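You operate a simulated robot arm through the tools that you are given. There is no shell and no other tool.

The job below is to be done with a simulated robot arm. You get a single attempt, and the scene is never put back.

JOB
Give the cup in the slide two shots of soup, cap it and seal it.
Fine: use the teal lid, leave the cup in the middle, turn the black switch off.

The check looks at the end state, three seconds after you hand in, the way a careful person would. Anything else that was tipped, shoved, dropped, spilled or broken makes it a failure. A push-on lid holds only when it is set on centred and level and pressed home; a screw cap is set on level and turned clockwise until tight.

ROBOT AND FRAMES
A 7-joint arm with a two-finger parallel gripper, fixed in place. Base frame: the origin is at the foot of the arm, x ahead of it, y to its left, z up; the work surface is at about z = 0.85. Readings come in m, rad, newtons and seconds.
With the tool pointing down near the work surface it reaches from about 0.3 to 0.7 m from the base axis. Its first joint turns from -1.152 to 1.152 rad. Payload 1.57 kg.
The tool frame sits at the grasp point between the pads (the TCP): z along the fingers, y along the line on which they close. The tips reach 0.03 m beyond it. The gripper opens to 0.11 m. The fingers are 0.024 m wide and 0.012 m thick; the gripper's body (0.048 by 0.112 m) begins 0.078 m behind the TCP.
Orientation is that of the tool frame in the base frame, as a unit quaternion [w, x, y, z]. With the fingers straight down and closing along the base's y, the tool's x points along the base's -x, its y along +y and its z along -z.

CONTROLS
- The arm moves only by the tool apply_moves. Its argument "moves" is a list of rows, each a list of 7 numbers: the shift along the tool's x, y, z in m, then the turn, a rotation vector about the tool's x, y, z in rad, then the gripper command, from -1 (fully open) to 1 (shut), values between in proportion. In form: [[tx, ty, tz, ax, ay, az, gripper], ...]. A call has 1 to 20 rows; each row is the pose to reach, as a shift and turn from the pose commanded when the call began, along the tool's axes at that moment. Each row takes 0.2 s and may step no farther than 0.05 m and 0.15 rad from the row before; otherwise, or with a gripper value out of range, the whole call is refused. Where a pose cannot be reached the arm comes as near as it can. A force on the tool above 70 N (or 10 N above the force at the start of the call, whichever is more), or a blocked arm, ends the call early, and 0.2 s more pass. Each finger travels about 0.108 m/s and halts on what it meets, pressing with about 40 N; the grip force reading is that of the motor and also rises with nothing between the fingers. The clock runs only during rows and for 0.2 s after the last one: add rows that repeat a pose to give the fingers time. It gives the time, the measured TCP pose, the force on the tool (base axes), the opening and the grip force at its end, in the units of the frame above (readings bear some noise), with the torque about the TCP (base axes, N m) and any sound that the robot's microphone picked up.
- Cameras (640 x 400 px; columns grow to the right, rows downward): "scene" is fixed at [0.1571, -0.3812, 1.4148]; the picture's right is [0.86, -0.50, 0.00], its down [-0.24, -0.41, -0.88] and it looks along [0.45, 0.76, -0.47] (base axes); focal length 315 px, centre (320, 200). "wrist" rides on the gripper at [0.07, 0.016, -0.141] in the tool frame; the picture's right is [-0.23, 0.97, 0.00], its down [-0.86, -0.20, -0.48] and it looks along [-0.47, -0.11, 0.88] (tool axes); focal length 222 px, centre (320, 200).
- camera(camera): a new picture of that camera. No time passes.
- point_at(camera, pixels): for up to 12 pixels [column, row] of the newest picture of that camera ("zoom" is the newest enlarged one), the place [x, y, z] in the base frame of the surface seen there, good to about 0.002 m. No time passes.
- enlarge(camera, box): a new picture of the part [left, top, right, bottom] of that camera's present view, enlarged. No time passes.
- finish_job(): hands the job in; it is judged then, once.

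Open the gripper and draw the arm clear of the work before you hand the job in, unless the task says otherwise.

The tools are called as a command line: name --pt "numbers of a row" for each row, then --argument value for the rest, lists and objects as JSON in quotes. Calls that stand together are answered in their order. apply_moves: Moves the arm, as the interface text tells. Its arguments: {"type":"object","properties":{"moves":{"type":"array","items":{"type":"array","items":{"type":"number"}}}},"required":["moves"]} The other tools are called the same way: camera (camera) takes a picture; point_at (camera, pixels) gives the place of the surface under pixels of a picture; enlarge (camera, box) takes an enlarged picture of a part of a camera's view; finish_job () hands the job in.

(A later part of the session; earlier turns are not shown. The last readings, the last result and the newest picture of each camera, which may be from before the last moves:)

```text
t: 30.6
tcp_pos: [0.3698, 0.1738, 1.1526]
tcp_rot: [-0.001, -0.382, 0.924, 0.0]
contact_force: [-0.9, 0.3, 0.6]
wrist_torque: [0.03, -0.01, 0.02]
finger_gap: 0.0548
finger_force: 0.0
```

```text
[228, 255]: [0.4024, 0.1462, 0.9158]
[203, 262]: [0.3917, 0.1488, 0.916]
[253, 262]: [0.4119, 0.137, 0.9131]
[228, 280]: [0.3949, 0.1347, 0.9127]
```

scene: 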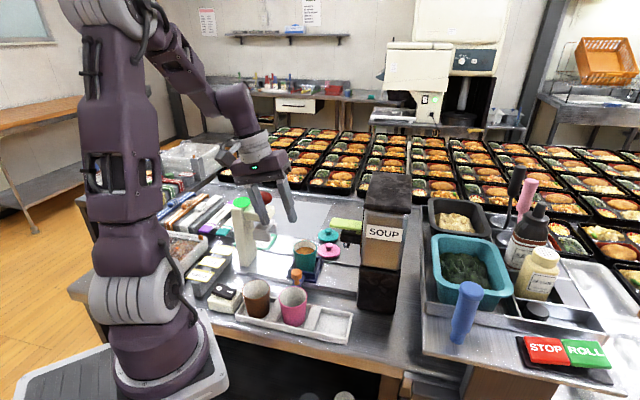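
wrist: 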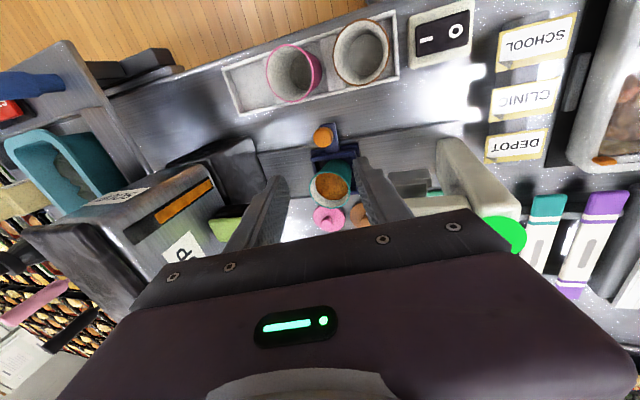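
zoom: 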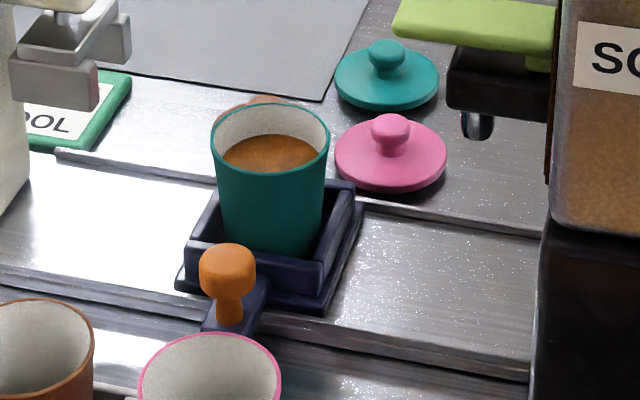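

I move above the teal lid at ≈(0.585,0.302), staying high while passing the press and lever.

apply_moves --pt "-0.04 -0.01 0 0 0 0 0.0" --pt "-0.08 -0.02 0 0 0 0 0.0" --pt "-0.12 -0.03 0 0 0 0 0.0" --pt "-0.16 -0.04 0 0 0 0 0.0" --pt "-0.2 -0.05 0.02 0 0 0 0.0" --pt "-0.23 -0.058 0.055 0 0 0 0.0" --pt "-0.2428 -0.0615 0.09 0 0 0 0.0" --pt "-0.2428 -0.0615 0.12 0 0 0 0.0" --pt "-0.2428 -0.0615 0.12 0 0 0 0.0"

camera --camera "wrist"

camera --camera "scene"

```text
t: 32.6
tcp_pos: [0.5849, 0.3021, 1.0311]
tcp_rot: [-0.001, -0.382, 0.924, 0.0]
contact_force: [-0.2, 0.3, 0.5]
wrist_torque: [-0.02, 0.0, -0.03]
finger_gap: 0.0551
finger_force: 0.0
out of reach, approached as far as the arm can: row 6
```

```text
taken
```

wrist: 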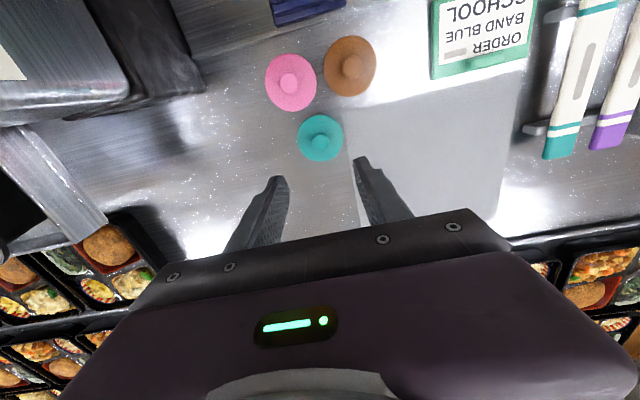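

```text
taken
```

scene: 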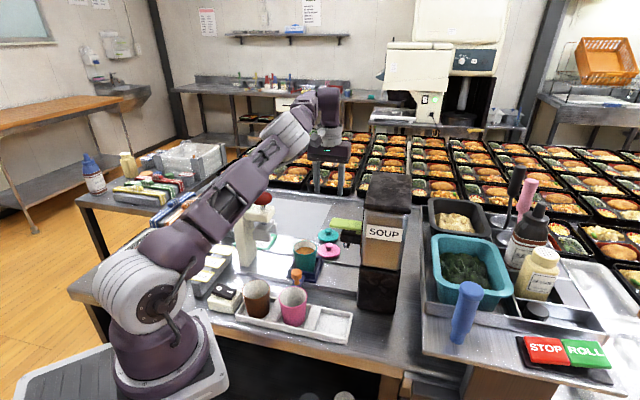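

The final pose is reached. I check the clearance of the arm's links from the press and the exact lid position.

enlarge --camera "scene" --box '[200, 70, 380, 270]'

point_at --camera "scene" --pixels '[[230, 170], [250, 150], [270, 130], [290, 125], [262, 197], [240, 190], [215, 215]]'

point_at --camera "wrist" --pixels '[[320, 141], [297, 138], [343, 138], [320, 115], [320, 161], [313, 141], [328, 141], [320, 134], [320, 148]]'

```text
2.00 times, centred on (290, 170) of scene
```

zoom: 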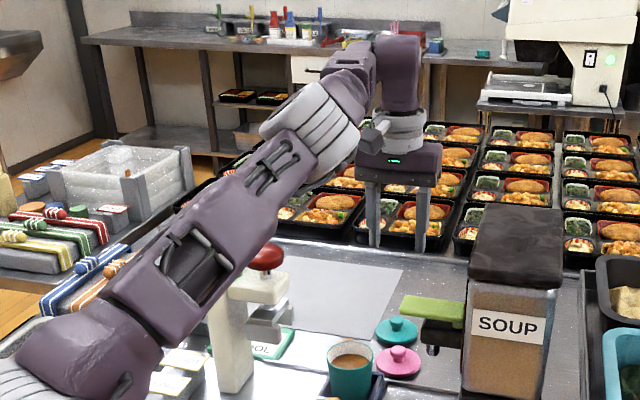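

```text
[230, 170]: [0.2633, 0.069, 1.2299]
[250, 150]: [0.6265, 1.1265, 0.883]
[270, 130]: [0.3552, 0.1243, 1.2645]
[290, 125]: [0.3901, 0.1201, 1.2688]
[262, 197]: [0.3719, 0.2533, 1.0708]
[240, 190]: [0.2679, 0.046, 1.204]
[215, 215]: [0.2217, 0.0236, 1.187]
```

```text
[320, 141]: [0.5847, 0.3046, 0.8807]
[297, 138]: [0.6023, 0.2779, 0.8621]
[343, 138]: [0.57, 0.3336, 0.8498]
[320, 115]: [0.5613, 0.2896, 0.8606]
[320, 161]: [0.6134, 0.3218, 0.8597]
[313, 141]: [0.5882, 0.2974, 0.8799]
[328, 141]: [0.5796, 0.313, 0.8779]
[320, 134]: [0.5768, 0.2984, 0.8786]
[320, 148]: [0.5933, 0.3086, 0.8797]
```

The arm clears the press by ample height; knob centre ≈ (0.5847,0.3045,0.880). I descend partway (0.09 m), gripper opened to 0.055, and re-check.

apply_moves --pt "-0.0015 0.0015 0.03 0 0 0 0.1" --pt "-0.0015 0.0015 0.06 0 0 0 0.1" --pt "-0.0015 0.0015 0.09 0 0 0 0.1" --pt "-0.0015 0.0015 0.1 0 0 0 0.1" --pt "-0.0015 0.0015 0.1 0 0 0 0.1"

camera --camera "wrist"

enlarge --camera "scene" --box '[200, 100, 380, 270]'

```text
t: 33.8
tcp_pos: [0.5859, 0.3047, 0.932]
tcp_rot: [-0.001, -0.382, 0.924, 0.0]
contact_force: [-0.1, 0.0, -0.8]
wrist_torque: [0.0, 0.01, 0.0]
finger_gap: 0.0494
finger_force: 0.0
```

```text
taken
```

wrist: 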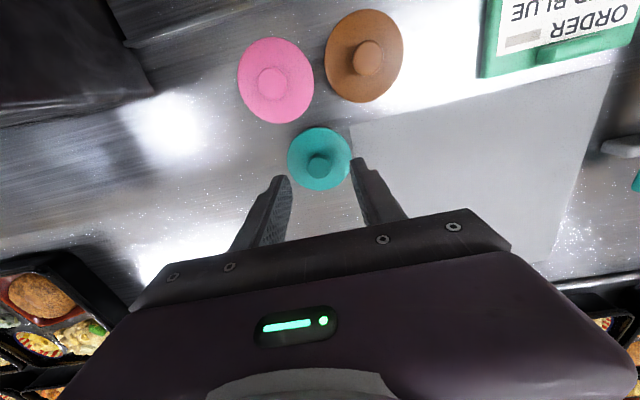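

```text
2.35 times, centred on (290, 185) of scene
```

zoom: 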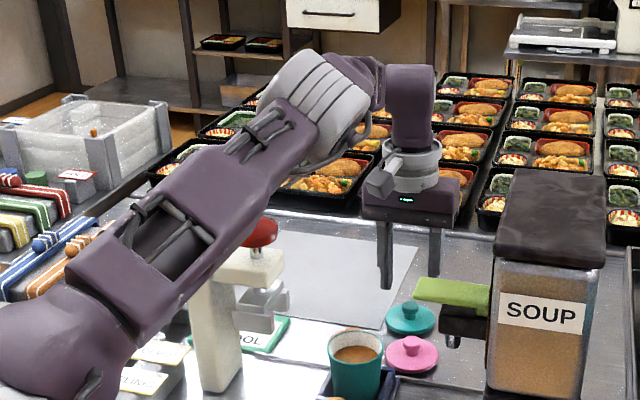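

The lid knob (319,166) is between the fingers. I check the link surface nearest the press and the lid knob position again.

point_at --camera "zoom" --pixels '[[225, 225], [270, 180], [300, 150], [200, 255], [240, 200], [340, 120]]'

point_at --camera "wrist" --pixels '[[319, 166], [308, 164], [330, 164], [319, 156], [319, 175], [319, 128], [319, 188], [289, 157], [349, 157]]'

enlarge --camera "wrist" --box '[270, 110, 370, 210]'

```text
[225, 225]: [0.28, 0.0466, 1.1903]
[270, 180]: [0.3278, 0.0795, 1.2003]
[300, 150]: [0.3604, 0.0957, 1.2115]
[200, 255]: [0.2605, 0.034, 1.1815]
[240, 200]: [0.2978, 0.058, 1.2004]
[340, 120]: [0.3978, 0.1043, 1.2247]
```

```text
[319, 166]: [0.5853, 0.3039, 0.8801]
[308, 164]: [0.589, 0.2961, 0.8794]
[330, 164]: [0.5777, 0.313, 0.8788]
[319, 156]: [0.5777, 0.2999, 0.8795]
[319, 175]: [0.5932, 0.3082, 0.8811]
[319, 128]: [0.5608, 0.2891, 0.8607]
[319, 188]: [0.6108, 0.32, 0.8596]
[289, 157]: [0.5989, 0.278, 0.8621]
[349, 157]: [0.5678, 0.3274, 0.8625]
```

```text
4.00 times, centred on (320, 160) of wrist
```

zoom: 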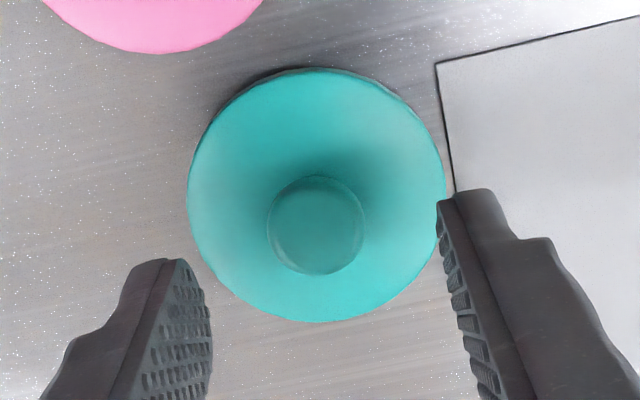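

Lid and knob centre ≈ (0.585,0.304), TCP right above. I descend 0.035 m so the tips sit just above the lid's flange, then close on the knob.

apply_moves --pt "0 0 0.015 0 0 0 0.2" --pt "0 0 0.027 0 0 0 0.3" --pt "0 0 0.035 0 0 0 0.3" --pt "0 0 0.035 0 0 0 0.3"

enlarge --camera "wrist" --box '[250, 120, 390, 240]'

enlarge --camera "scene" --box '[290, 190, 370, 260]'

```text
t: 34.8
tcp_pos: [0.5863, 0.3039, 0.8957]
tcp_rot: [0.0, -0.382, 0.924, 0.0]
contact_force: [-1.3, -0.3, 0.2]
wrist_torque: [-0.03, 0.0, -0.01]
finger_gap: 0.0385
finger_force: 0.0
```

```text
3.33 times, centred on (320, 180) of wrist
```

zoom: 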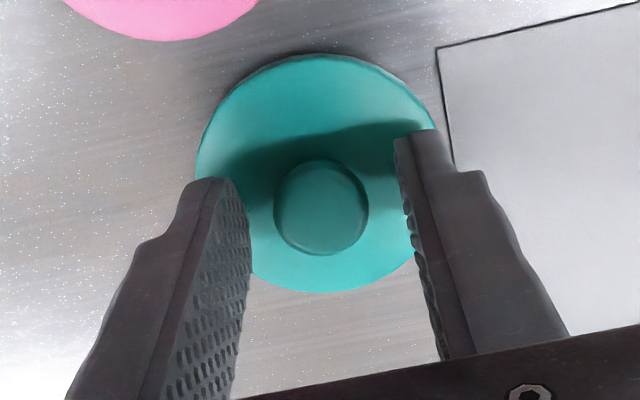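

```text
5.71 times, centred on (330, 225) of scene
```

zoom: 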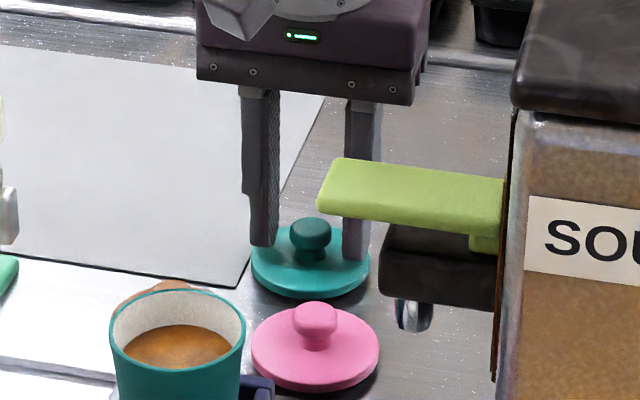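

Fingers are either side of the knob just over the flange. I close on the knob.

apply_moves --pt "0 0 0 0 0 0 0.5" --pt "0 0 0 0 0 0 0.7" --pt "0 0 0 0 0 0 0.8" --pt "0 0 0 0 0 0 0.8"

enlarge --camera "wrist" --box '[250, 120, 390, 240]'

enlarge --camera "scene" --box '[290, 190, 370, 260]'

```text
t: 35.8
tcp_pos: [0.5853, 0.3037, 0.8955]
tcp_rot: [0.0, -0.382, 0.924, 0.001]
contact_force: [0.2, -0.6, -0.1]
wrist_torque: [0.0, 0.01, 0.0]
finger_gap: 0.0181
finger_force: 32.7
```

```text
3.33 times, centred on (320, 180) of wrist
```

zoom: 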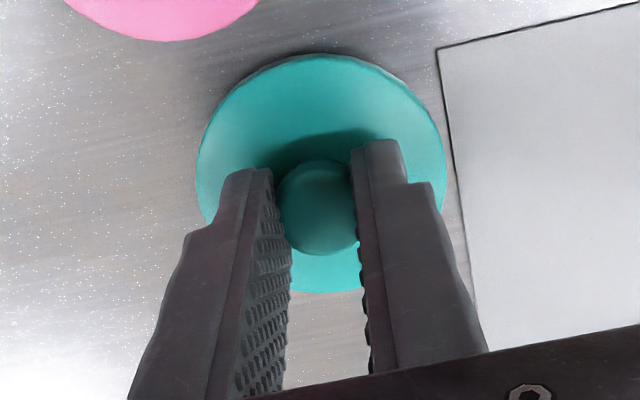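

```text
5.71 times, centred on (330, 225) of scene
```

zoom: 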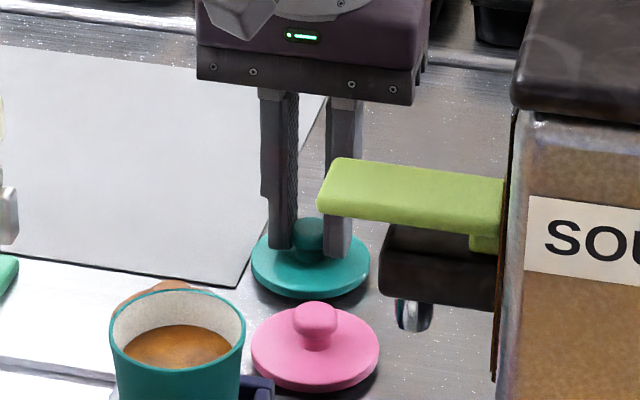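

Knob gripped (gap 0.018). I lift the lid straight up 0.12 m and inspect.

apply_moves --pt "0 0 -0.01 0 0 0 0.8" --pt "0 0 -0.03 0 0 0 0.8" --pt "0 0 -0.06 0 0 0 0.8" --pt "0 0 -0.09 0 0 0 0.8" --pt "0 0 -0.12 0 0 0 0.8" --pt "0 0 -0.12 0 0 0 0.8"

camera --camera "wrist"

enlarge --camera "scene" --box '[270, 170, 390, 270]'

```text
t: 37.2
tcp_pos: [0.5868, 0.3046, 1.0184]
tcp_rot: [0.0, -0.383, 0.924, 0.0]
contact_force: [0.4, 0.5, 0.0]
wrist_torque: [0.0, -0.02, 0.0]
finger_gap: 0.0185
finger_force: 32.5
```

```text
taken
```

wrist: 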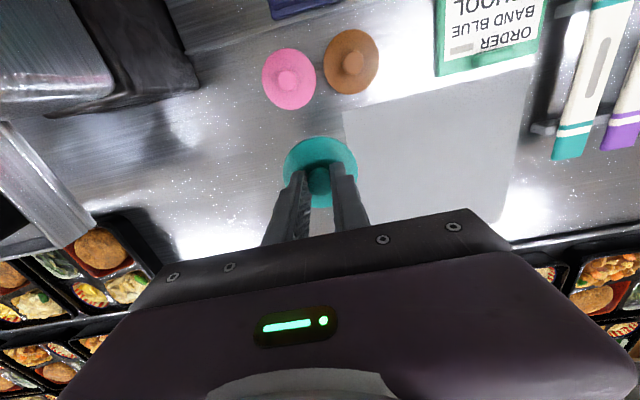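

```text
4.00 times, centred on (330, 220) of scene
```

zoom: 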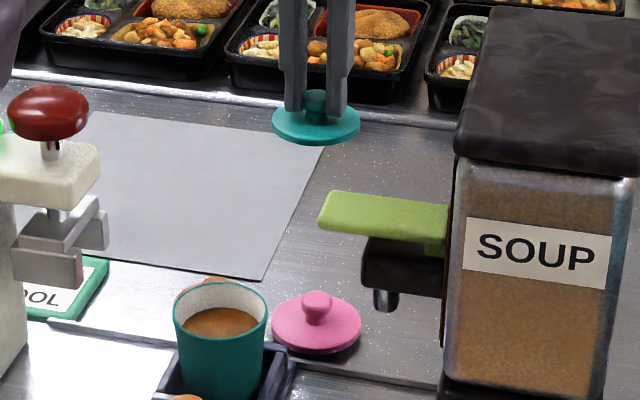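

The lid is lifted and looks level. I measure its edge points to confirm level and centre offset relative to the TCP.

point_at --camera "zoom" --pixels '[[275, 124], [357, 122], [316, 136], [300, 134], [335, 132], [308, 99], [322, 99]]'

point_at --camera "wrist" --pixels '[[288, 162], [352, 160], [320, 139], [319, 205], [298, 145], [343, 144], [320, 180]]'

```text
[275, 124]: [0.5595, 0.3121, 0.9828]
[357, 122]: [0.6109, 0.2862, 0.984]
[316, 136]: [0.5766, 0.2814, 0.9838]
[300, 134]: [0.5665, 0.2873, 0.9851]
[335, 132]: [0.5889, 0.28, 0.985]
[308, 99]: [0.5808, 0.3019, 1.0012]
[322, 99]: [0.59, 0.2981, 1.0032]
```

```text
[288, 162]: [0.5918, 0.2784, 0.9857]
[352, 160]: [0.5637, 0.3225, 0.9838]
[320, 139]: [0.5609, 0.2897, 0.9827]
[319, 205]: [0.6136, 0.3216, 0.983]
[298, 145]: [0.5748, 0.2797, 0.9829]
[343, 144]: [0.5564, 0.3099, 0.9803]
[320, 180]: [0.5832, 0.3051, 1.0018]
```

The lid is level (z≈0.984 all round) and centred on the TCP within ~1 mm. Now I need the cup's precise centre; enlarging the cup rim.

enlarge --camera "scene" --box '[285, 232, 325, 272]'

```text
10.00 times, centred on (305, 252) of scene
```

zoom: 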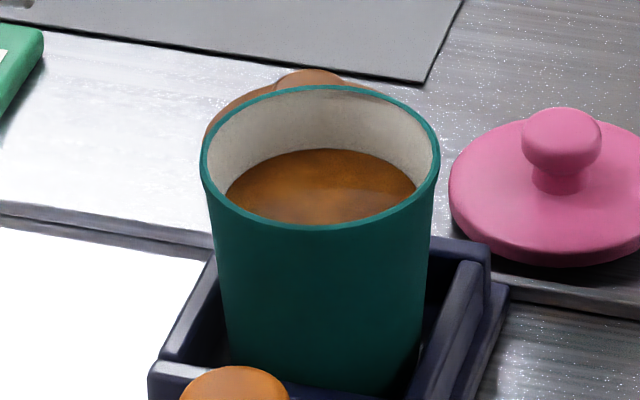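

point_at --camera "zoom" --pixels '[[204, 160], [437, 158], [320, 227], [250, 211], [390, 209], [320, 88], [255, 100], [385, 98], [215, 125], [427, 123], [220, 192], [420, 190]]'

```text
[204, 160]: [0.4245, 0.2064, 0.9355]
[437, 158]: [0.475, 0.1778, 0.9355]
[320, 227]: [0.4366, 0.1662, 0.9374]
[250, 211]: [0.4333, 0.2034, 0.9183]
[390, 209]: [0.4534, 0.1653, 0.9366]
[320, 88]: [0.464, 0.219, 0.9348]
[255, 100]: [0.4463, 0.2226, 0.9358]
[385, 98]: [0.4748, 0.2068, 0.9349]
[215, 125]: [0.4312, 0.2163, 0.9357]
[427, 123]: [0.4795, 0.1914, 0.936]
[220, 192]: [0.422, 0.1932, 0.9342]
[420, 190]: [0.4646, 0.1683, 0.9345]
```

Cup centre ≈ (0.4499,0.1933), rim z≈0.9355. I carry the lid over at the same height and hover above the cup to compare centres.

apply_moves --pt "0.025 0.0026 0 0 0 0 0.8" --pt "0.06 0.0061 0 0 0 0 0.8" --pt "0.095 0.0097 0 0 0 0 0.8" --pt "0.13 0.0133 0 0 0 0 0.8" --pt "0.16 0.0164 0 0 0 0 0.8" --pt "0.1747 0.0179 0 0 0 0 0.8" --pt "0.1747 0.0179 0 0 0 0 0.8" --pt "0.1747 0.0179 0 0 0 0 0.8"

camera --camera "wrist"

enlarge --camera "scene" --box '[255, 180, 355, 270]'

```text
t: 39.0
tcp_pos: [0.4483, 0.193, 1.016]
tcp_rot: [0.001, -0.382, 0.924, 0.001]
contact_force: [0.4, 0.5, -0.1]
wrist_torque: [0.0, 0.04, 0.03]
finger_gap: 0.018
finger_force: 32.3
```

```text
taken
```

wrist: 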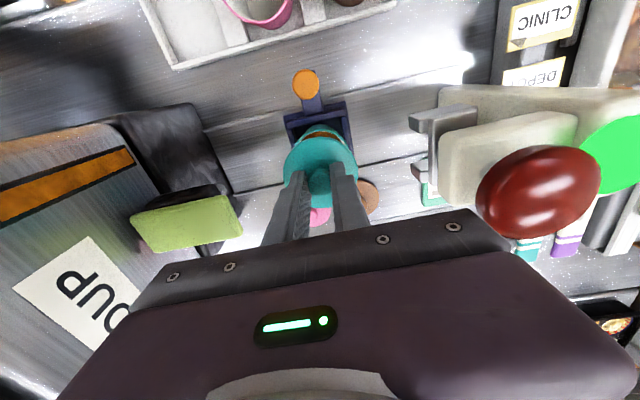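

```text
4.44 times, centred on (305, 225) of scene
```

zoom: 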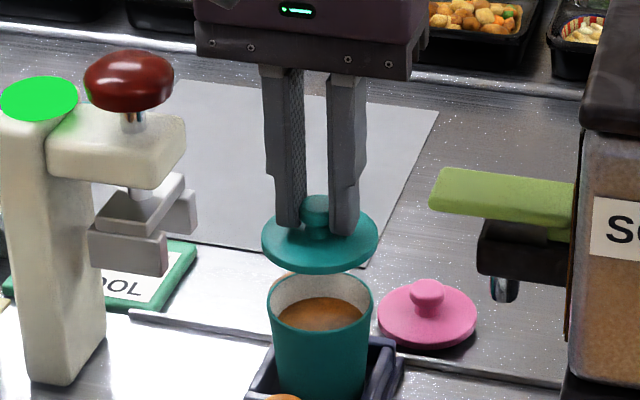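

The lid is laterally aligned with the cup (both centred at zoom column ≈320). I measure lid edge points against the cup in 3D.

enlarge --camera "scene" --box '[285, 215, 335, 265]'

```text
8.00 times, centred on (310, 240) of scene
```

zoom: 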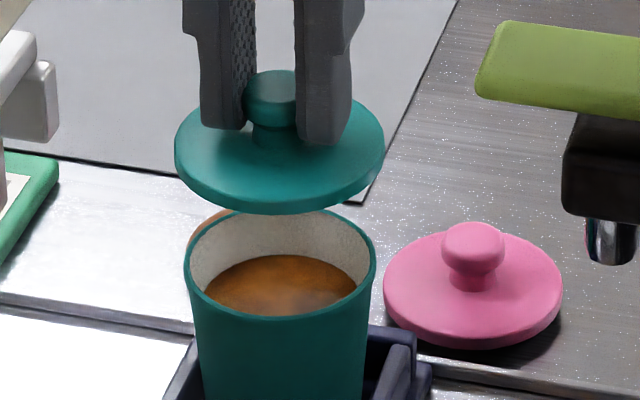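

point_at --camera "zoom" --pixels '[[177, 150], [383, 145], [280, 205], [220, 190], [340, 190], [180, 165], [380, 160], [187, 265], [373, 265], [280, 314], [190, 285], [370, 285]]'

point_at --camera "wrist" --pixels '[[288, 162], [352, 160], [320, 138], [297, 146], [343, 145], [319, 206], [320, 181], [300, 137], [320, 129], [340, 137]]'

```text
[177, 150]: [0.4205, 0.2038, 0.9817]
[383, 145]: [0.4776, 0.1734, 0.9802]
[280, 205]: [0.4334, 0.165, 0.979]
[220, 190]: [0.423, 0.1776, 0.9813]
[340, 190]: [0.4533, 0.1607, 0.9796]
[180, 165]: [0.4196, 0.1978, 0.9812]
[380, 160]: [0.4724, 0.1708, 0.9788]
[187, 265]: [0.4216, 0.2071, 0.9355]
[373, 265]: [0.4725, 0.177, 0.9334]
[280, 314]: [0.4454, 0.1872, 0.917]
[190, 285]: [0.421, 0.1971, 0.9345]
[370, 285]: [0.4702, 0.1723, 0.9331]
```

```text
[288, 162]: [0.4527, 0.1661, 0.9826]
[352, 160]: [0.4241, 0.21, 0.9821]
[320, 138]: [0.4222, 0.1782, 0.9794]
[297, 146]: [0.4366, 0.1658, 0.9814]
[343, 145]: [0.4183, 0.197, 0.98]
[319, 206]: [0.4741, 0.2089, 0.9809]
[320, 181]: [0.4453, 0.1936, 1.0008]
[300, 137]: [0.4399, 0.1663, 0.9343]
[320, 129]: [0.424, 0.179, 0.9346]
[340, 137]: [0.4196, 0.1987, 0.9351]
```

Lid centre ≈ (0.4498,0.1925) vs cup (0.4499,0.1933): aligned within 1 mm. I lower the lid until just before contact.

apply_moves --pt "0 0 0.01 0 0 0 0.8" --pt "0 0 0.02 0 0 0 0.8" --pt "0 0 0.028 0 0 0 0.8" --pt "0 0 0.033 0 0 0 0.8" --pt "0 0 0.033 0 0 0 0.8"

enlarge --camera "scene" --box '[285, 215, 335, 265]'

enlarge --camera "wrist" --box '[260, 80, 380, 220]'

```text
t: 40.2
tcp_pos: [0.4471, 0.1932, 0.9832]
tcp_rot: [0.0, -0.383, 0.924, 0.0]
contact_force: [0.4, -0.4, 1.1]
wrist_torque: [-0.02, 0.0, -0.02]
finger_gap: 0.0184
finger_force: 32.8
```

```text
8.00 times, centred on (310, 240) of scene
```

zoom: 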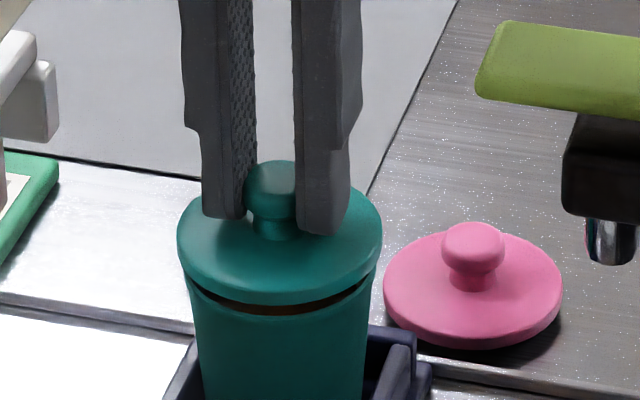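

```text
2.86 times, centred on (320, 150) of wrist
```

zoom: 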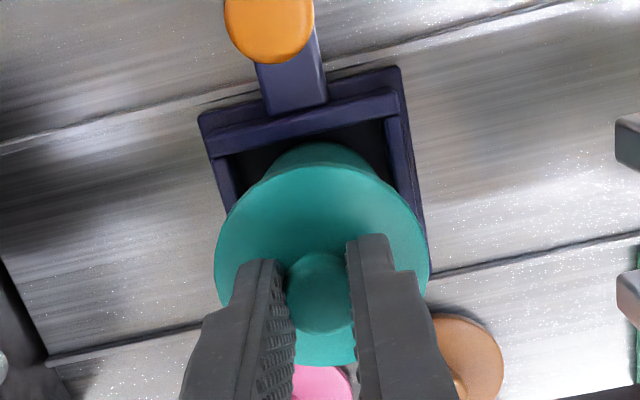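

The lid is over the rim with a few mm gap (zoom: lid 177–382, cup 186–372, centred). I lower in small steps watching the force.

apply_moves --pt "0 0 0.003 0 0 0 0.8" --pt "0 0 0.006 0 0 0 0.8" --pt "0 0 0.006 0 0 0 0.8"

enlarge --camera "scene" --box '[285, 215, 335, 265]'

```text
t: 41.0
tcp_pos: [0.4494, 0.193, 0.9773]
tcp_rot: [0.0, -0.383, 0.924, 0.0]
contact_force: [-0.1, 0.5, 0.1]
wrist_torque: [-0.03, -0.02, -0.01]
finger_gap: 0.0181
finger_force: 33.1
```

```text
8.00 times, centred on (310, 240) of scene
```

zoom: 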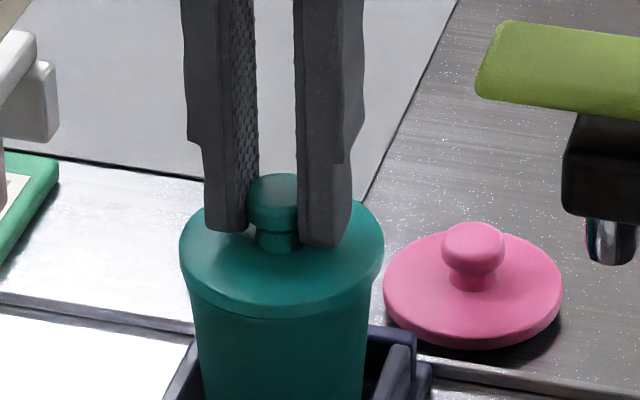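

No contact force yet; the lid is right at the rim. Continuing down in 1.5 mm steps.

apply_moves --pt "0 0 0.0015 0 0 0 0.8" --pt "0 0 0.003 0 0 0 0.8" --pt "0 0 0.0045 0 0 0 0.8" --pt "0 0 0.0045 0 0 0 0.8"

enlarge --camera "scene" --box '[285, 215, 335, 265]'

```text
t: 42.0
tcp_pos: [0.4489, 0.1931, 0.9724]
tcp_rot: [0.001, -0.383, 0.924, 0.001]
contact_force: [-2.5, -2.9, 35.4]
wrist_torque: [0.11, -0.09, -0.01]
finger_gap: 0.0181
finger_force: 32.5
heard: snap
```

```text
8.00 times, centred on (310, 240) of scene
```

zoom: 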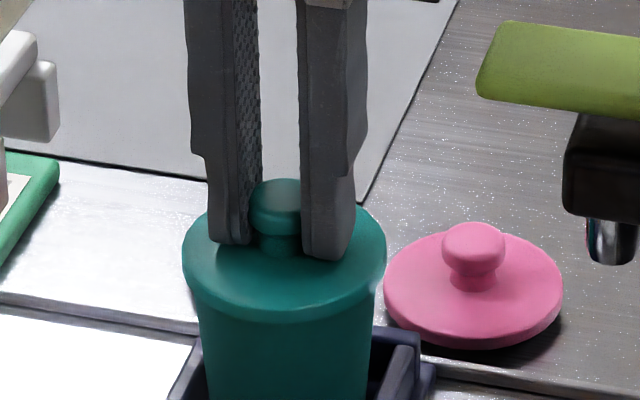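

A "snap" was heard at 35 N: the lid seated. I ease off, open the fingers, and rise straight up.

apply_moves --pt "0 0 -0.001 0 0 0 0.8" --pt "0 0 -0.001 0 0 0 0.5" --pt "0 0 -0.001 0 0 0 0.3" --pt "0 0 -0.001 0 0 0 0.3" --pt "0 0 -0.02 0 0 0 0.3" --pt "0 0 -0.05 0 0 0 0.3" --pt "0 0 -0.08 0 0 0 0.3" --pt "0 0 -0.08 0 0 0 0.3"

camera --camera "wrist"

enlarge --camera "scene" --box '[285, 215, 335, 265]'

```text
t: 43.8
tcp_pos: [0.4501, 0.1957, 1.0533]
tcp_rot: [-0.001, -0.382, 0.924, 0.0]
contact_force: [-0.8, -0.2, 0.0]
wrist_torque: [0.0, -0.02, -0.02]
finger_gap: 0.0383
finger_force: 0.2
```

```text
taken
```

wrist: 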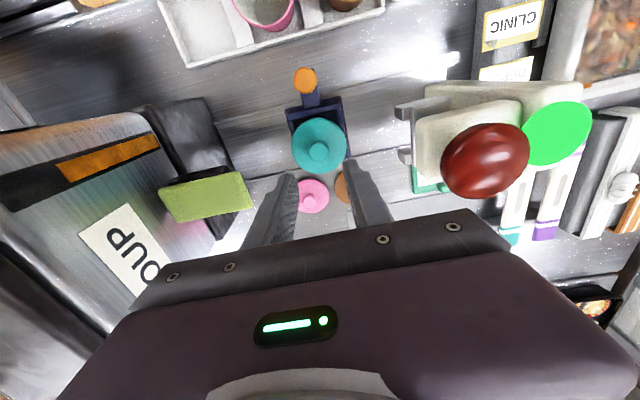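

```text
8.00 times, centred on (310, 240) of scene
```

zoom: 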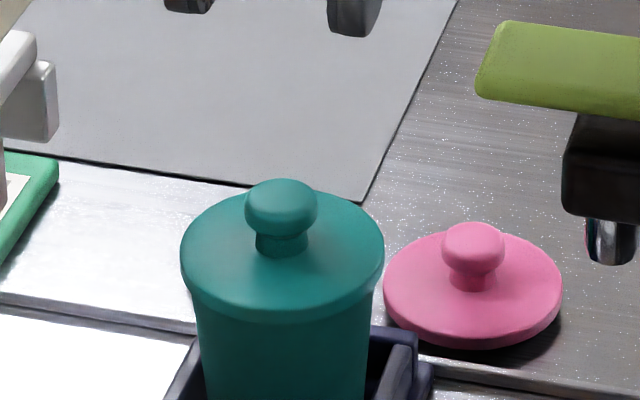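

The lid sits level on the cup. Before sliding to the press, I check the press head's clearances relative to the lid knob.

enlarge --camera "scene" --box '[225, 185, 285, 245]'

enlarge --camera "wrist" --box '[380, 60, 600, 240]'

```text
6.67 times, centred on (255, 215) of scene
```

zoom: 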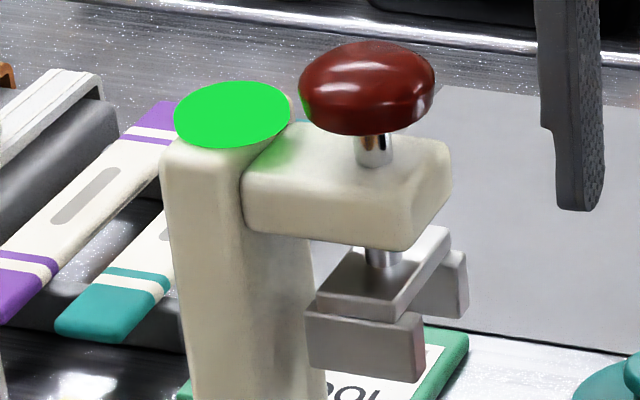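

```text
2.22 times, centred on (490, 150) of wrist
```

zoom: 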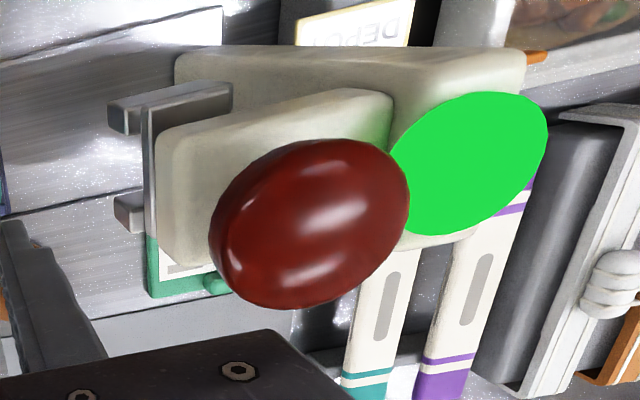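

enlarge --camera "scene" --box '[225, 185, 285, 245]'

point_at --camera "zoom" --pixels '[[312, 362], [410, 376], [360, 350], [310, 315], [420, 320], [350, 285], [460, 310], [440, 235], [330, 240], [400, 75], [365, 55], [230, 115]]'

point_at --camera "scene" --pixels '[[303, 241], [305, 238], [305, 254], [290, 247]]'

```text
6.67 times, centred on (255, 215) of scene
```

zoom: 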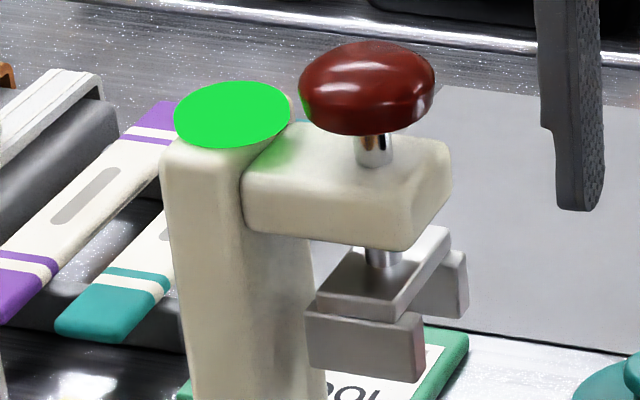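

```text
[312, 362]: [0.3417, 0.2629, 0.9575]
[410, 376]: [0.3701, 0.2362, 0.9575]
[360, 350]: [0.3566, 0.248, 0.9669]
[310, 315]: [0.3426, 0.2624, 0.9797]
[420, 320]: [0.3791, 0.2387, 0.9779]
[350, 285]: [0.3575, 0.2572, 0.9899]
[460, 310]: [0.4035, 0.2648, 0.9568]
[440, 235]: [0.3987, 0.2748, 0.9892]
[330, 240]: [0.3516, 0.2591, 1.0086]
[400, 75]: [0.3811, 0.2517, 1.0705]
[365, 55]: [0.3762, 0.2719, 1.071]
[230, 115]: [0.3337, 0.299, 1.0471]
```

```text
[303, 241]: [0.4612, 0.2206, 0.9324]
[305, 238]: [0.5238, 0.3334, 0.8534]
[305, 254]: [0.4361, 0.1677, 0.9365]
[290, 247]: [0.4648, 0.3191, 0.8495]
```

Press walls' bottom is at z≈0.955, straddling n=±0.02, plate underside ≈0.98; the lid flange (≈0.938) and knob (≈0.956) fit under. Now I locate the handle from the wrist view.

point_at --camera "wrist" --pixels '[[305, 78], [295, 80], [316, 80], [305, 70], [305, 90], [320, 150], [294, 145], [345, 145], [320, 118], [320, 168]]'

enlarge --camera "wrist" --box '[260, 50, 380, 190]'

```text
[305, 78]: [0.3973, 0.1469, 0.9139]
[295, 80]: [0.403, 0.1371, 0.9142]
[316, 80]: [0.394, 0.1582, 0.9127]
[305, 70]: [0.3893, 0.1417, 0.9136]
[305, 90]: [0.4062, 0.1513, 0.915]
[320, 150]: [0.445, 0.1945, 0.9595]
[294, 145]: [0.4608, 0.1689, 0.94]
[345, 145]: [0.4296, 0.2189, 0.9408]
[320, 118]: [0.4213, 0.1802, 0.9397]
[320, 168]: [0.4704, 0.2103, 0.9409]
```

```text
2.86 times, centred on (320, 120) of wrist
```

zoom: 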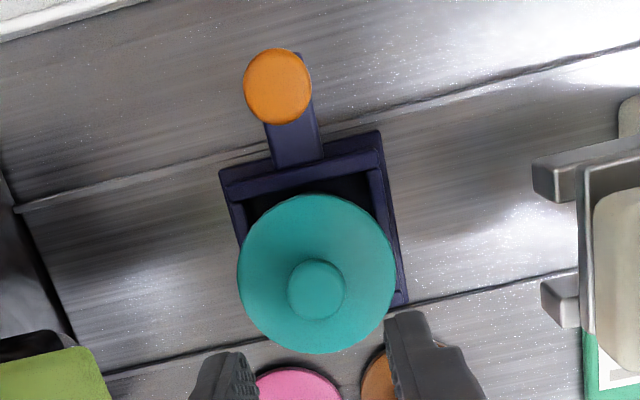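

The lid is level at z≈0.940 all round. Handle centre ≈ (0.3977,0.1466). I move over the handle, descend and grip it (vertical tool).

apply_moves --pt "0.036 0.0012 0 0 0 0 0.1" --pt "0.0718 0.0023 0 0 0 0 0.0" --pt "0.0718 0.0023 0.03 0 0 0 0.0" --pt "0.0718 0.0023 0.065 0 0 0 0.0" --pt "0.0718 0.0023 0.1 0 0 0 0.0" --pt "0.0718 0.0023 0.12 0 0 0 0.0" --pt "0.0718 0.0023 0.131 0 0 0 0.0" --pt "0.0718 0.0023 0.131 0 0 0 0.0"

enlarge --camera "wrist" --box '[220, 80, 440, 240]'

enlarge --camera "scene" --box '[230, 180, 390, 320]'

```text
t: 45.6
tcp_pos: [0.3973, 0.1438, 0.9207]
tcp_rot: [-0.001, -0.383, 0.924, 0.0]
contact_force: [-0.2, 0.3, 0.2]
wrist_torque: [0.0, -0.01, -0.02]
finger_gap: 0.055
finger_force: 0.0
```

```text
2.50 times, centred on (330, 160) of wrist
```

zoom: 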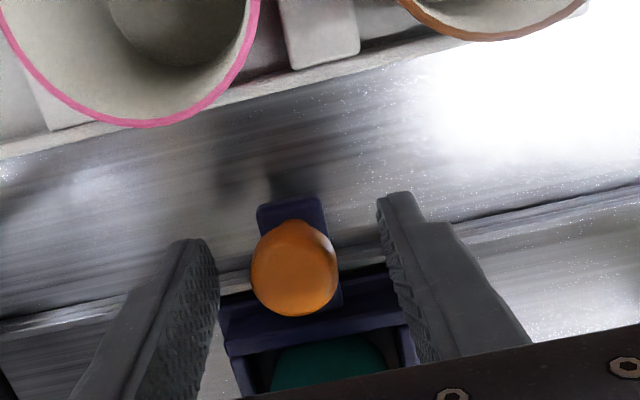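

```text
2.86 times, centred on (310, 250) of scene
```

zoom: 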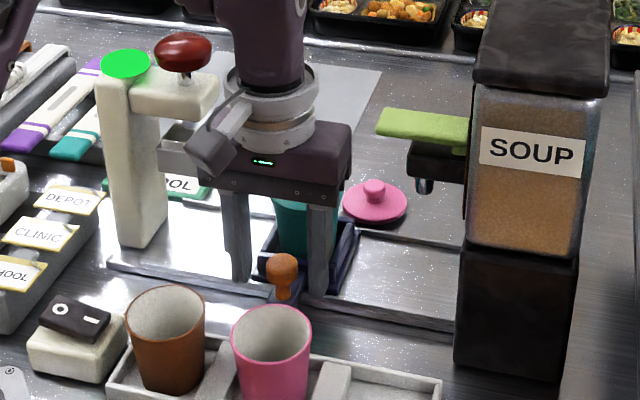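

The knob is centred between the fingers. I grip and slide slowly toward the press (tool +y), first 0.085 m.

apply_moves --pt "0 0 0 0 0 0 0.4" --pt "0 0 0 0 0 0 0.6" --pt "0 0 0 0 0 0 0.6" --pt "0 0.002 0 0 0 0 0.6" --pt "0 0.006 0 0 0 0 0.6" --pt "0 0.012 0 0 0 0 0.6" --pt "0 0.018 0 0 0 0 0.6" --pt "0 0.024 0 0 0 0 0.6" --pt "0 0.03 0 0 0 0 0.6" --pt "0 0.036 0 0 0 0 0.6" --pt "0 0.042 0 0 0 0 0.6" --pt "0 0.048 0 0 0 0 0.6" --pt "0 0.054 0 0 0 0 0.6" --pt "0 0.06 0 0 0 0 0.6" --pt "0 0.066 0 0 0 0 0.6" --pt "0 0.072 0 0 0 0 0.6" --pt "0 0.078 0 0 0 0 0.6" --pt "0 0.083 0 0 0 0 0.6" --pt "0 0.085 0 0 0 0 0.6"

camera --camera "wrist"

enlarge --camera "scene" --box '[200, 180, 340, 300]'

```text
t: 49.6
tcp_pos: [0.3367, 0.2049, 0.9214]
tcp_rot: [-0.001, -0.383, 0.924, 0.0]
contact_force: [-0.2, -1.0, -28.7]
wrist_torque: [-0.09, 0.07, -0.04]
finger_gap: 0.0259
finger_force: 37.4
```

```text
taken
```

wrist: 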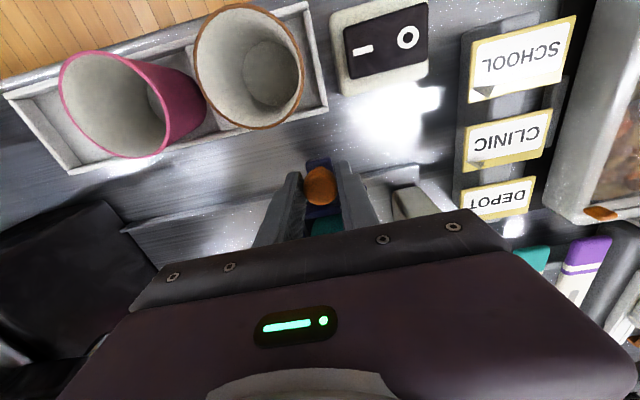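

```text
3.33 times, centred on (270, 240) of scene
```

zoom: 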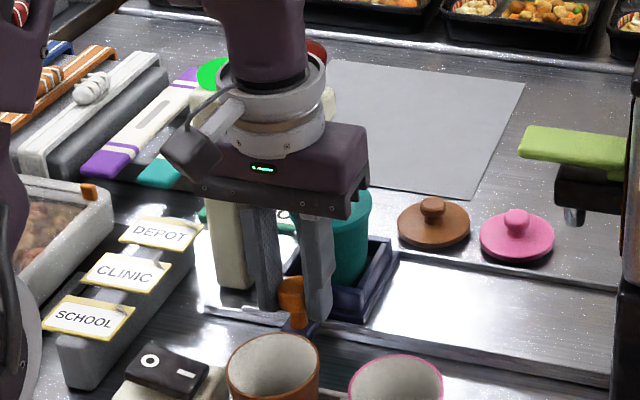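

At d≈−0.085, no snags. I continue in small steps to find the stop at the press.

apply_moves --pt "0 0.004 0 0 0 0 0.6" --pt "0 0.008 0 0 0 0 0.6" --pt "0 0.012 0 0 0 0 0.6" --pt "0 0.015 0 0 0 0 0.6" --pt "0 0.018 0 0 0 0 0.6"

```text
t: 50.8
tcp_pos: [0.3245, 0.2163, 0.9226]
tcp_rot: [0.0, -0.383, 0.924, 0.001]
contact_force: [1.6, 2.6, -29.1]
wrist_torque: [0.01, -0.05, 0.03]
finger_gap: 0.0263
finger_force: 37.6
```

At d≈−0.102 with no stop force yet; stepping a little further.

apply_moves --pt "0 0.0015 0 0 0 0 0.6" --pt "0 0.003 0 0 0 0 0.6" --pt "0 0.0045 0 0 0 0 0.6" --pt "0 0.0045 0 0 0 0 0.6"

```text
t: 51.8
tcp_pos: [0.3231, 0.2179, 0.923]
tcp_rot: [0.001, -0.381, 0.925, -0.001]
contact_force: [30.2, -27.4, 5.8]
wrist_torque: [-0.66, -0.64, -0.24]
finger_gap: 0.0265
finger_force: 37.5
```

End stop reached (force along +d ≈ 41 N) at d≈−0.104: the cup is under the press. I ease off, open and rise straight up.

apply_moves --pt "0 -0.004 0 0 0 0 0.6" --pt "0 -0.004 0 0 0 0 0.3" --pt "0 -0.004 0 0 0 0 0.0" --pt "0 -0.004 0 0 0 0 0.0" --pt "0 -0.004 -0.04 0 0 0 0.0" --pt "0 -0.004 -0.08 0 0 0 0.0" --pt "0 -0.004 -0.12 0 0 0 0.0" --pt "0 -0.004 -0.16 0 0 0 0.0" --pt "0 -0.004 -0.2 0 0 0 0.0" --pt "0 -0.004 -0.2 0 0 0 0.0"

camera --camera "wrist"

enlarge --camera "scene" --box '[200, 180, 340, 300]'

```text
t: 54.0
tcp_pos: [0.3233, 0.2186, 1.1213]
tcp_rot: [0.0, -0.383, 0.924, -0.001]
contact_force: [0.8, 0.4, -0.8]
wrist_torque: [0.01, 0.01, 0.03]
finger_gap: 0.055
finger_force: 0.0
```

```text
taken
```

wrist: 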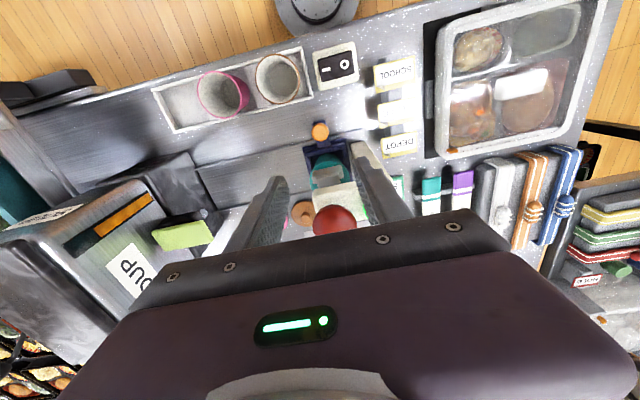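

```text
3.33 times, centred on (270, 240) of scene
```

zoom: 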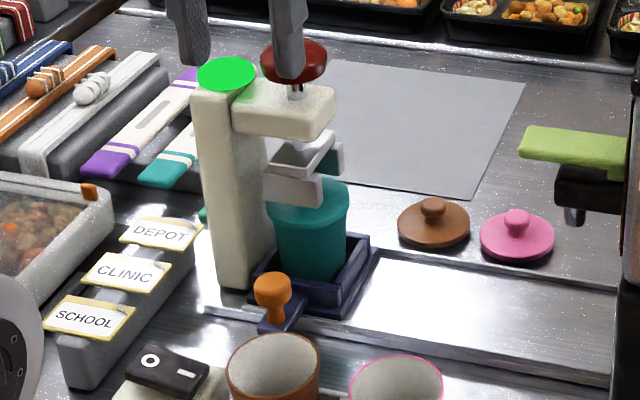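

The lidded cup is under the press head. I locate the red knob's centre.

enlarge --camera "wrist" --box '[270, 160, 410, 240]'

point_at --camera "wrist" --pixels '[[335, 220], [318, 220], [352, 220], [335, 208], [335, 230], [324, 210], [347, 210]]'

```text
4.57 times, centred on (340, 200) of wrist
```

zoom: 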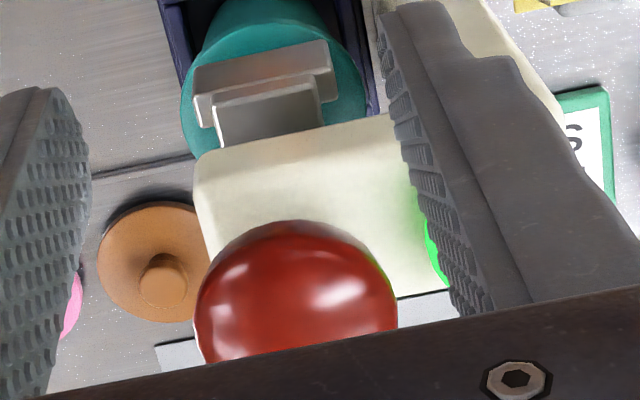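

```text
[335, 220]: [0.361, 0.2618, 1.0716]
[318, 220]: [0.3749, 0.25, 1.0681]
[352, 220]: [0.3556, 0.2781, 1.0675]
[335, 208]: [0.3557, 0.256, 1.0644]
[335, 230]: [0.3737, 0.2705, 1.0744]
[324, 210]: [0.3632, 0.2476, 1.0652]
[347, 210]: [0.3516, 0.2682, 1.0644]
```

Knob top ≈ (0.374,0.268,1.074). I close the fingers and move over it with a little extra height.

apply_moves --pt "0 0 -0.015 0 0 0 0.6" --pt "0 0 -0.02 0 0 0 1.0" --pt "-0.03 -0.0004 -0.02 0 0 0 1.0" --pt "-0.06 -0.0008 -0.02 0 0 0 1.0" --pt "-0.0708 -0.0009 -0.02 0 0 0 1.0" --pt "-0.0708 -0.0009 -0.02 0 0 0 1.0"

camera --camera "wrist"

enlarge --camera "scene" --box '[200, 160, 340, 290]'

```text
t: 55.4
tcp_pos: [0.3753, 0.2689, 1.1409]
tcp_rot: [0.0, -0.382, 0.924, 0.0]
contact_force: [-0.7, -0.2, 0.3]
wrist_torque: [0.02, 0.02, -0.01]
finger_gap: 0.0
finger_force: 21.4
```

```text
taken
```

wrist: 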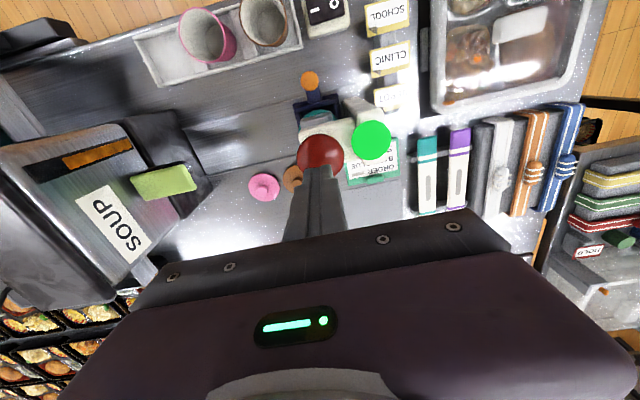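

```text
3.08 times, centred on (270, 225) of scene
```

zoom: 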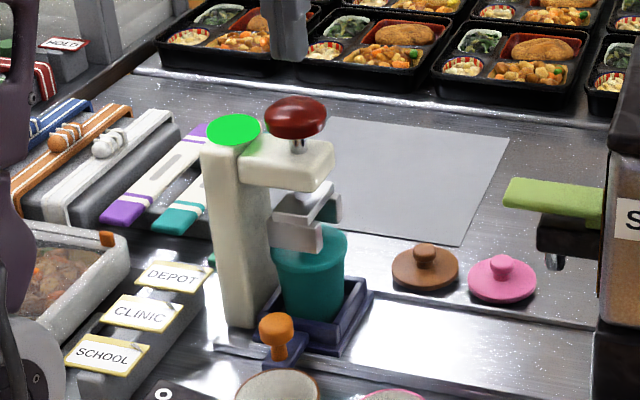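

point_at --camera "wrist" --pixels '[[321, 153], [301, 153], [341, 153], [321, 136], [308, 140], [335, 140], [310, 164], [334, 164]]'

```text
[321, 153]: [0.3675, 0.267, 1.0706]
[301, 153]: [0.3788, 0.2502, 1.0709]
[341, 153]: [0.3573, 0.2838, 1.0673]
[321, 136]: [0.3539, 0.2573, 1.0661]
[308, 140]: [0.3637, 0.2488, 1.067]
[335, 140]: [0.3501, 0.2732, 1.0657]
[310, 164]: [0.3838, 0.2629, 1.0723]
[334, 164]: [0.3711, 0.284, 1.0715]
```

Knob centre ≈ (0.372,0.268); the TCP is above it within ~3 mm. I lower to contact.

apply_moves --pt "0.002 0 0.012 0 0 0 1.0" --pt "0.002 0 0.024 0 0 0 1.0" --pt "0.002 0 0.033 0 0 0 1.0" --pt "0.002 0 0.038 0 0 0 1.0" --pt "0.002 0 0.042 0 0 0 1.0"

enlarge --camera "scene" --box '[220, 180, 320, 280]'

```text
t: 56.6
tcp_pos: [0.3734, 0.2655, 1.1003]
tcp_rot: [0.0, -0.383, 0.924, -0.001]
contact_force: [1.3, -0.3, 2.6]
wrist_torque: [-0.01, -0.02, -0.01]
finger_gap: 0.0002
finger_force: 21.2
```

```text
4.00 times, centred on (270, 230) of scene
```

zoom: 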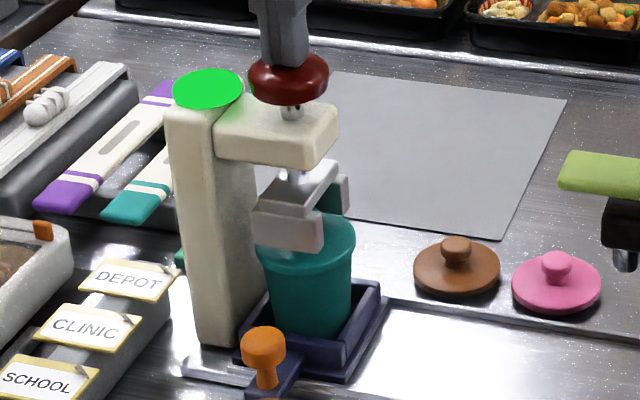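

Contact; the plunger is starting to move with light force. I continue pressing in small steps.

apply_moves --pt "0 0 0.003 0 0 0 1.0" --pt "0 0 0.006 0 0 0 1.0" --pt "0 0 0.009 0 0 0 1.0"

enlarge --camera "scene" --box '[220, 180, 320, 280]'

```text
t: 57.4
tcp_pos: [0.3737, 0.2652, 1.0911]
tcp_rot: [0.001, -0.384, 0.923, 0.0]
contact_force: [-0.2, 0.9, 16.2]
wrist_torque: [0.06, 0.03, -0.07]
finger_gap: 0.0002
finger_force: 21.4
heard: click
```

```text
4.00 times, centred on (270, 230) of scene
```

zoom: 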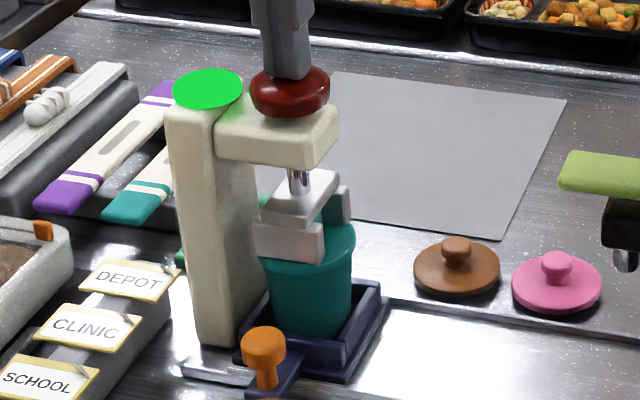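

A "click" was heard at 16 N with the press walls on the lid. I press slightly more and hold to make sure the seal is complete.

apply_moves --pt "0 0 0.001 0 0 0 1.0" --pt "0 0 0.002 0 0 0 1.0" --pt "0 0 0.002 0 0 0 1.0"

enlarge --camera "scene" --box '[220, 180, 320, 280]'

```text
t: 58.2
tcp_pos: [0.3738, 0.2662, 1.0916]
tcp_rot: [0.003, -0.383, 0.924, 0.002]
contact_force: [1.2, 4.1, 57.4]
wrist_torque: [0.33, -0.11, -0.14]
finger_gap: 0.0004
finger_force: 21.8
```

```text
4.00 times, centred on (270, 230) of scene
```

zoom: 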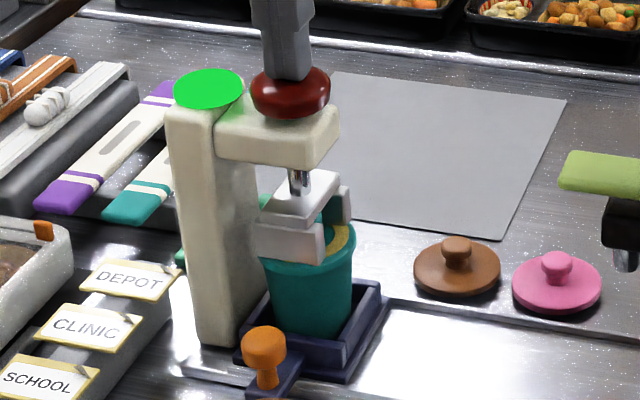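

A gold seal ring has appeared on the lid (335,240) – it's sealed. I lift off slowly and let the plunger return.

apply_moves --pt "0 0 -0.004 0 0 0 1.0" --pt "0 0 -0.012 0 0 0 1.0" --pt "0 0 -0.022 0 0 0 1.0" --pt "0 0 -0.04 0 0 0 1.0" --pt "0 0 -0.05 0 0 0 1.0" --pt "0 0 -0.05 0 0 0 1.0"

enlarge --camera "scene" --box '[220, 180, 320, 280]'

```text
t: 59.6
tcp_pos: [0.3733, 0.2632, 1.1389]
tcp_rot: [0.0, -0.383, 0.924, 0.0]
contact_force: [-0.6, 0.4, -0.2]
wrist_torque: [-0.02, -0.01, 0.02]
finger_gap: 0.0
finger_force: 21.2
```

```text
4.00 times, centred on (270, 230) of scene
```

zoom: 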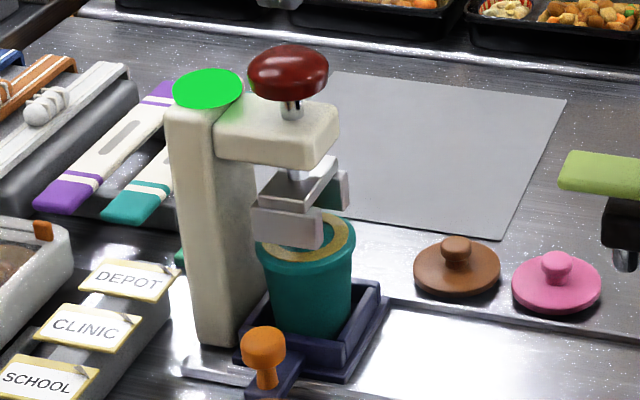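

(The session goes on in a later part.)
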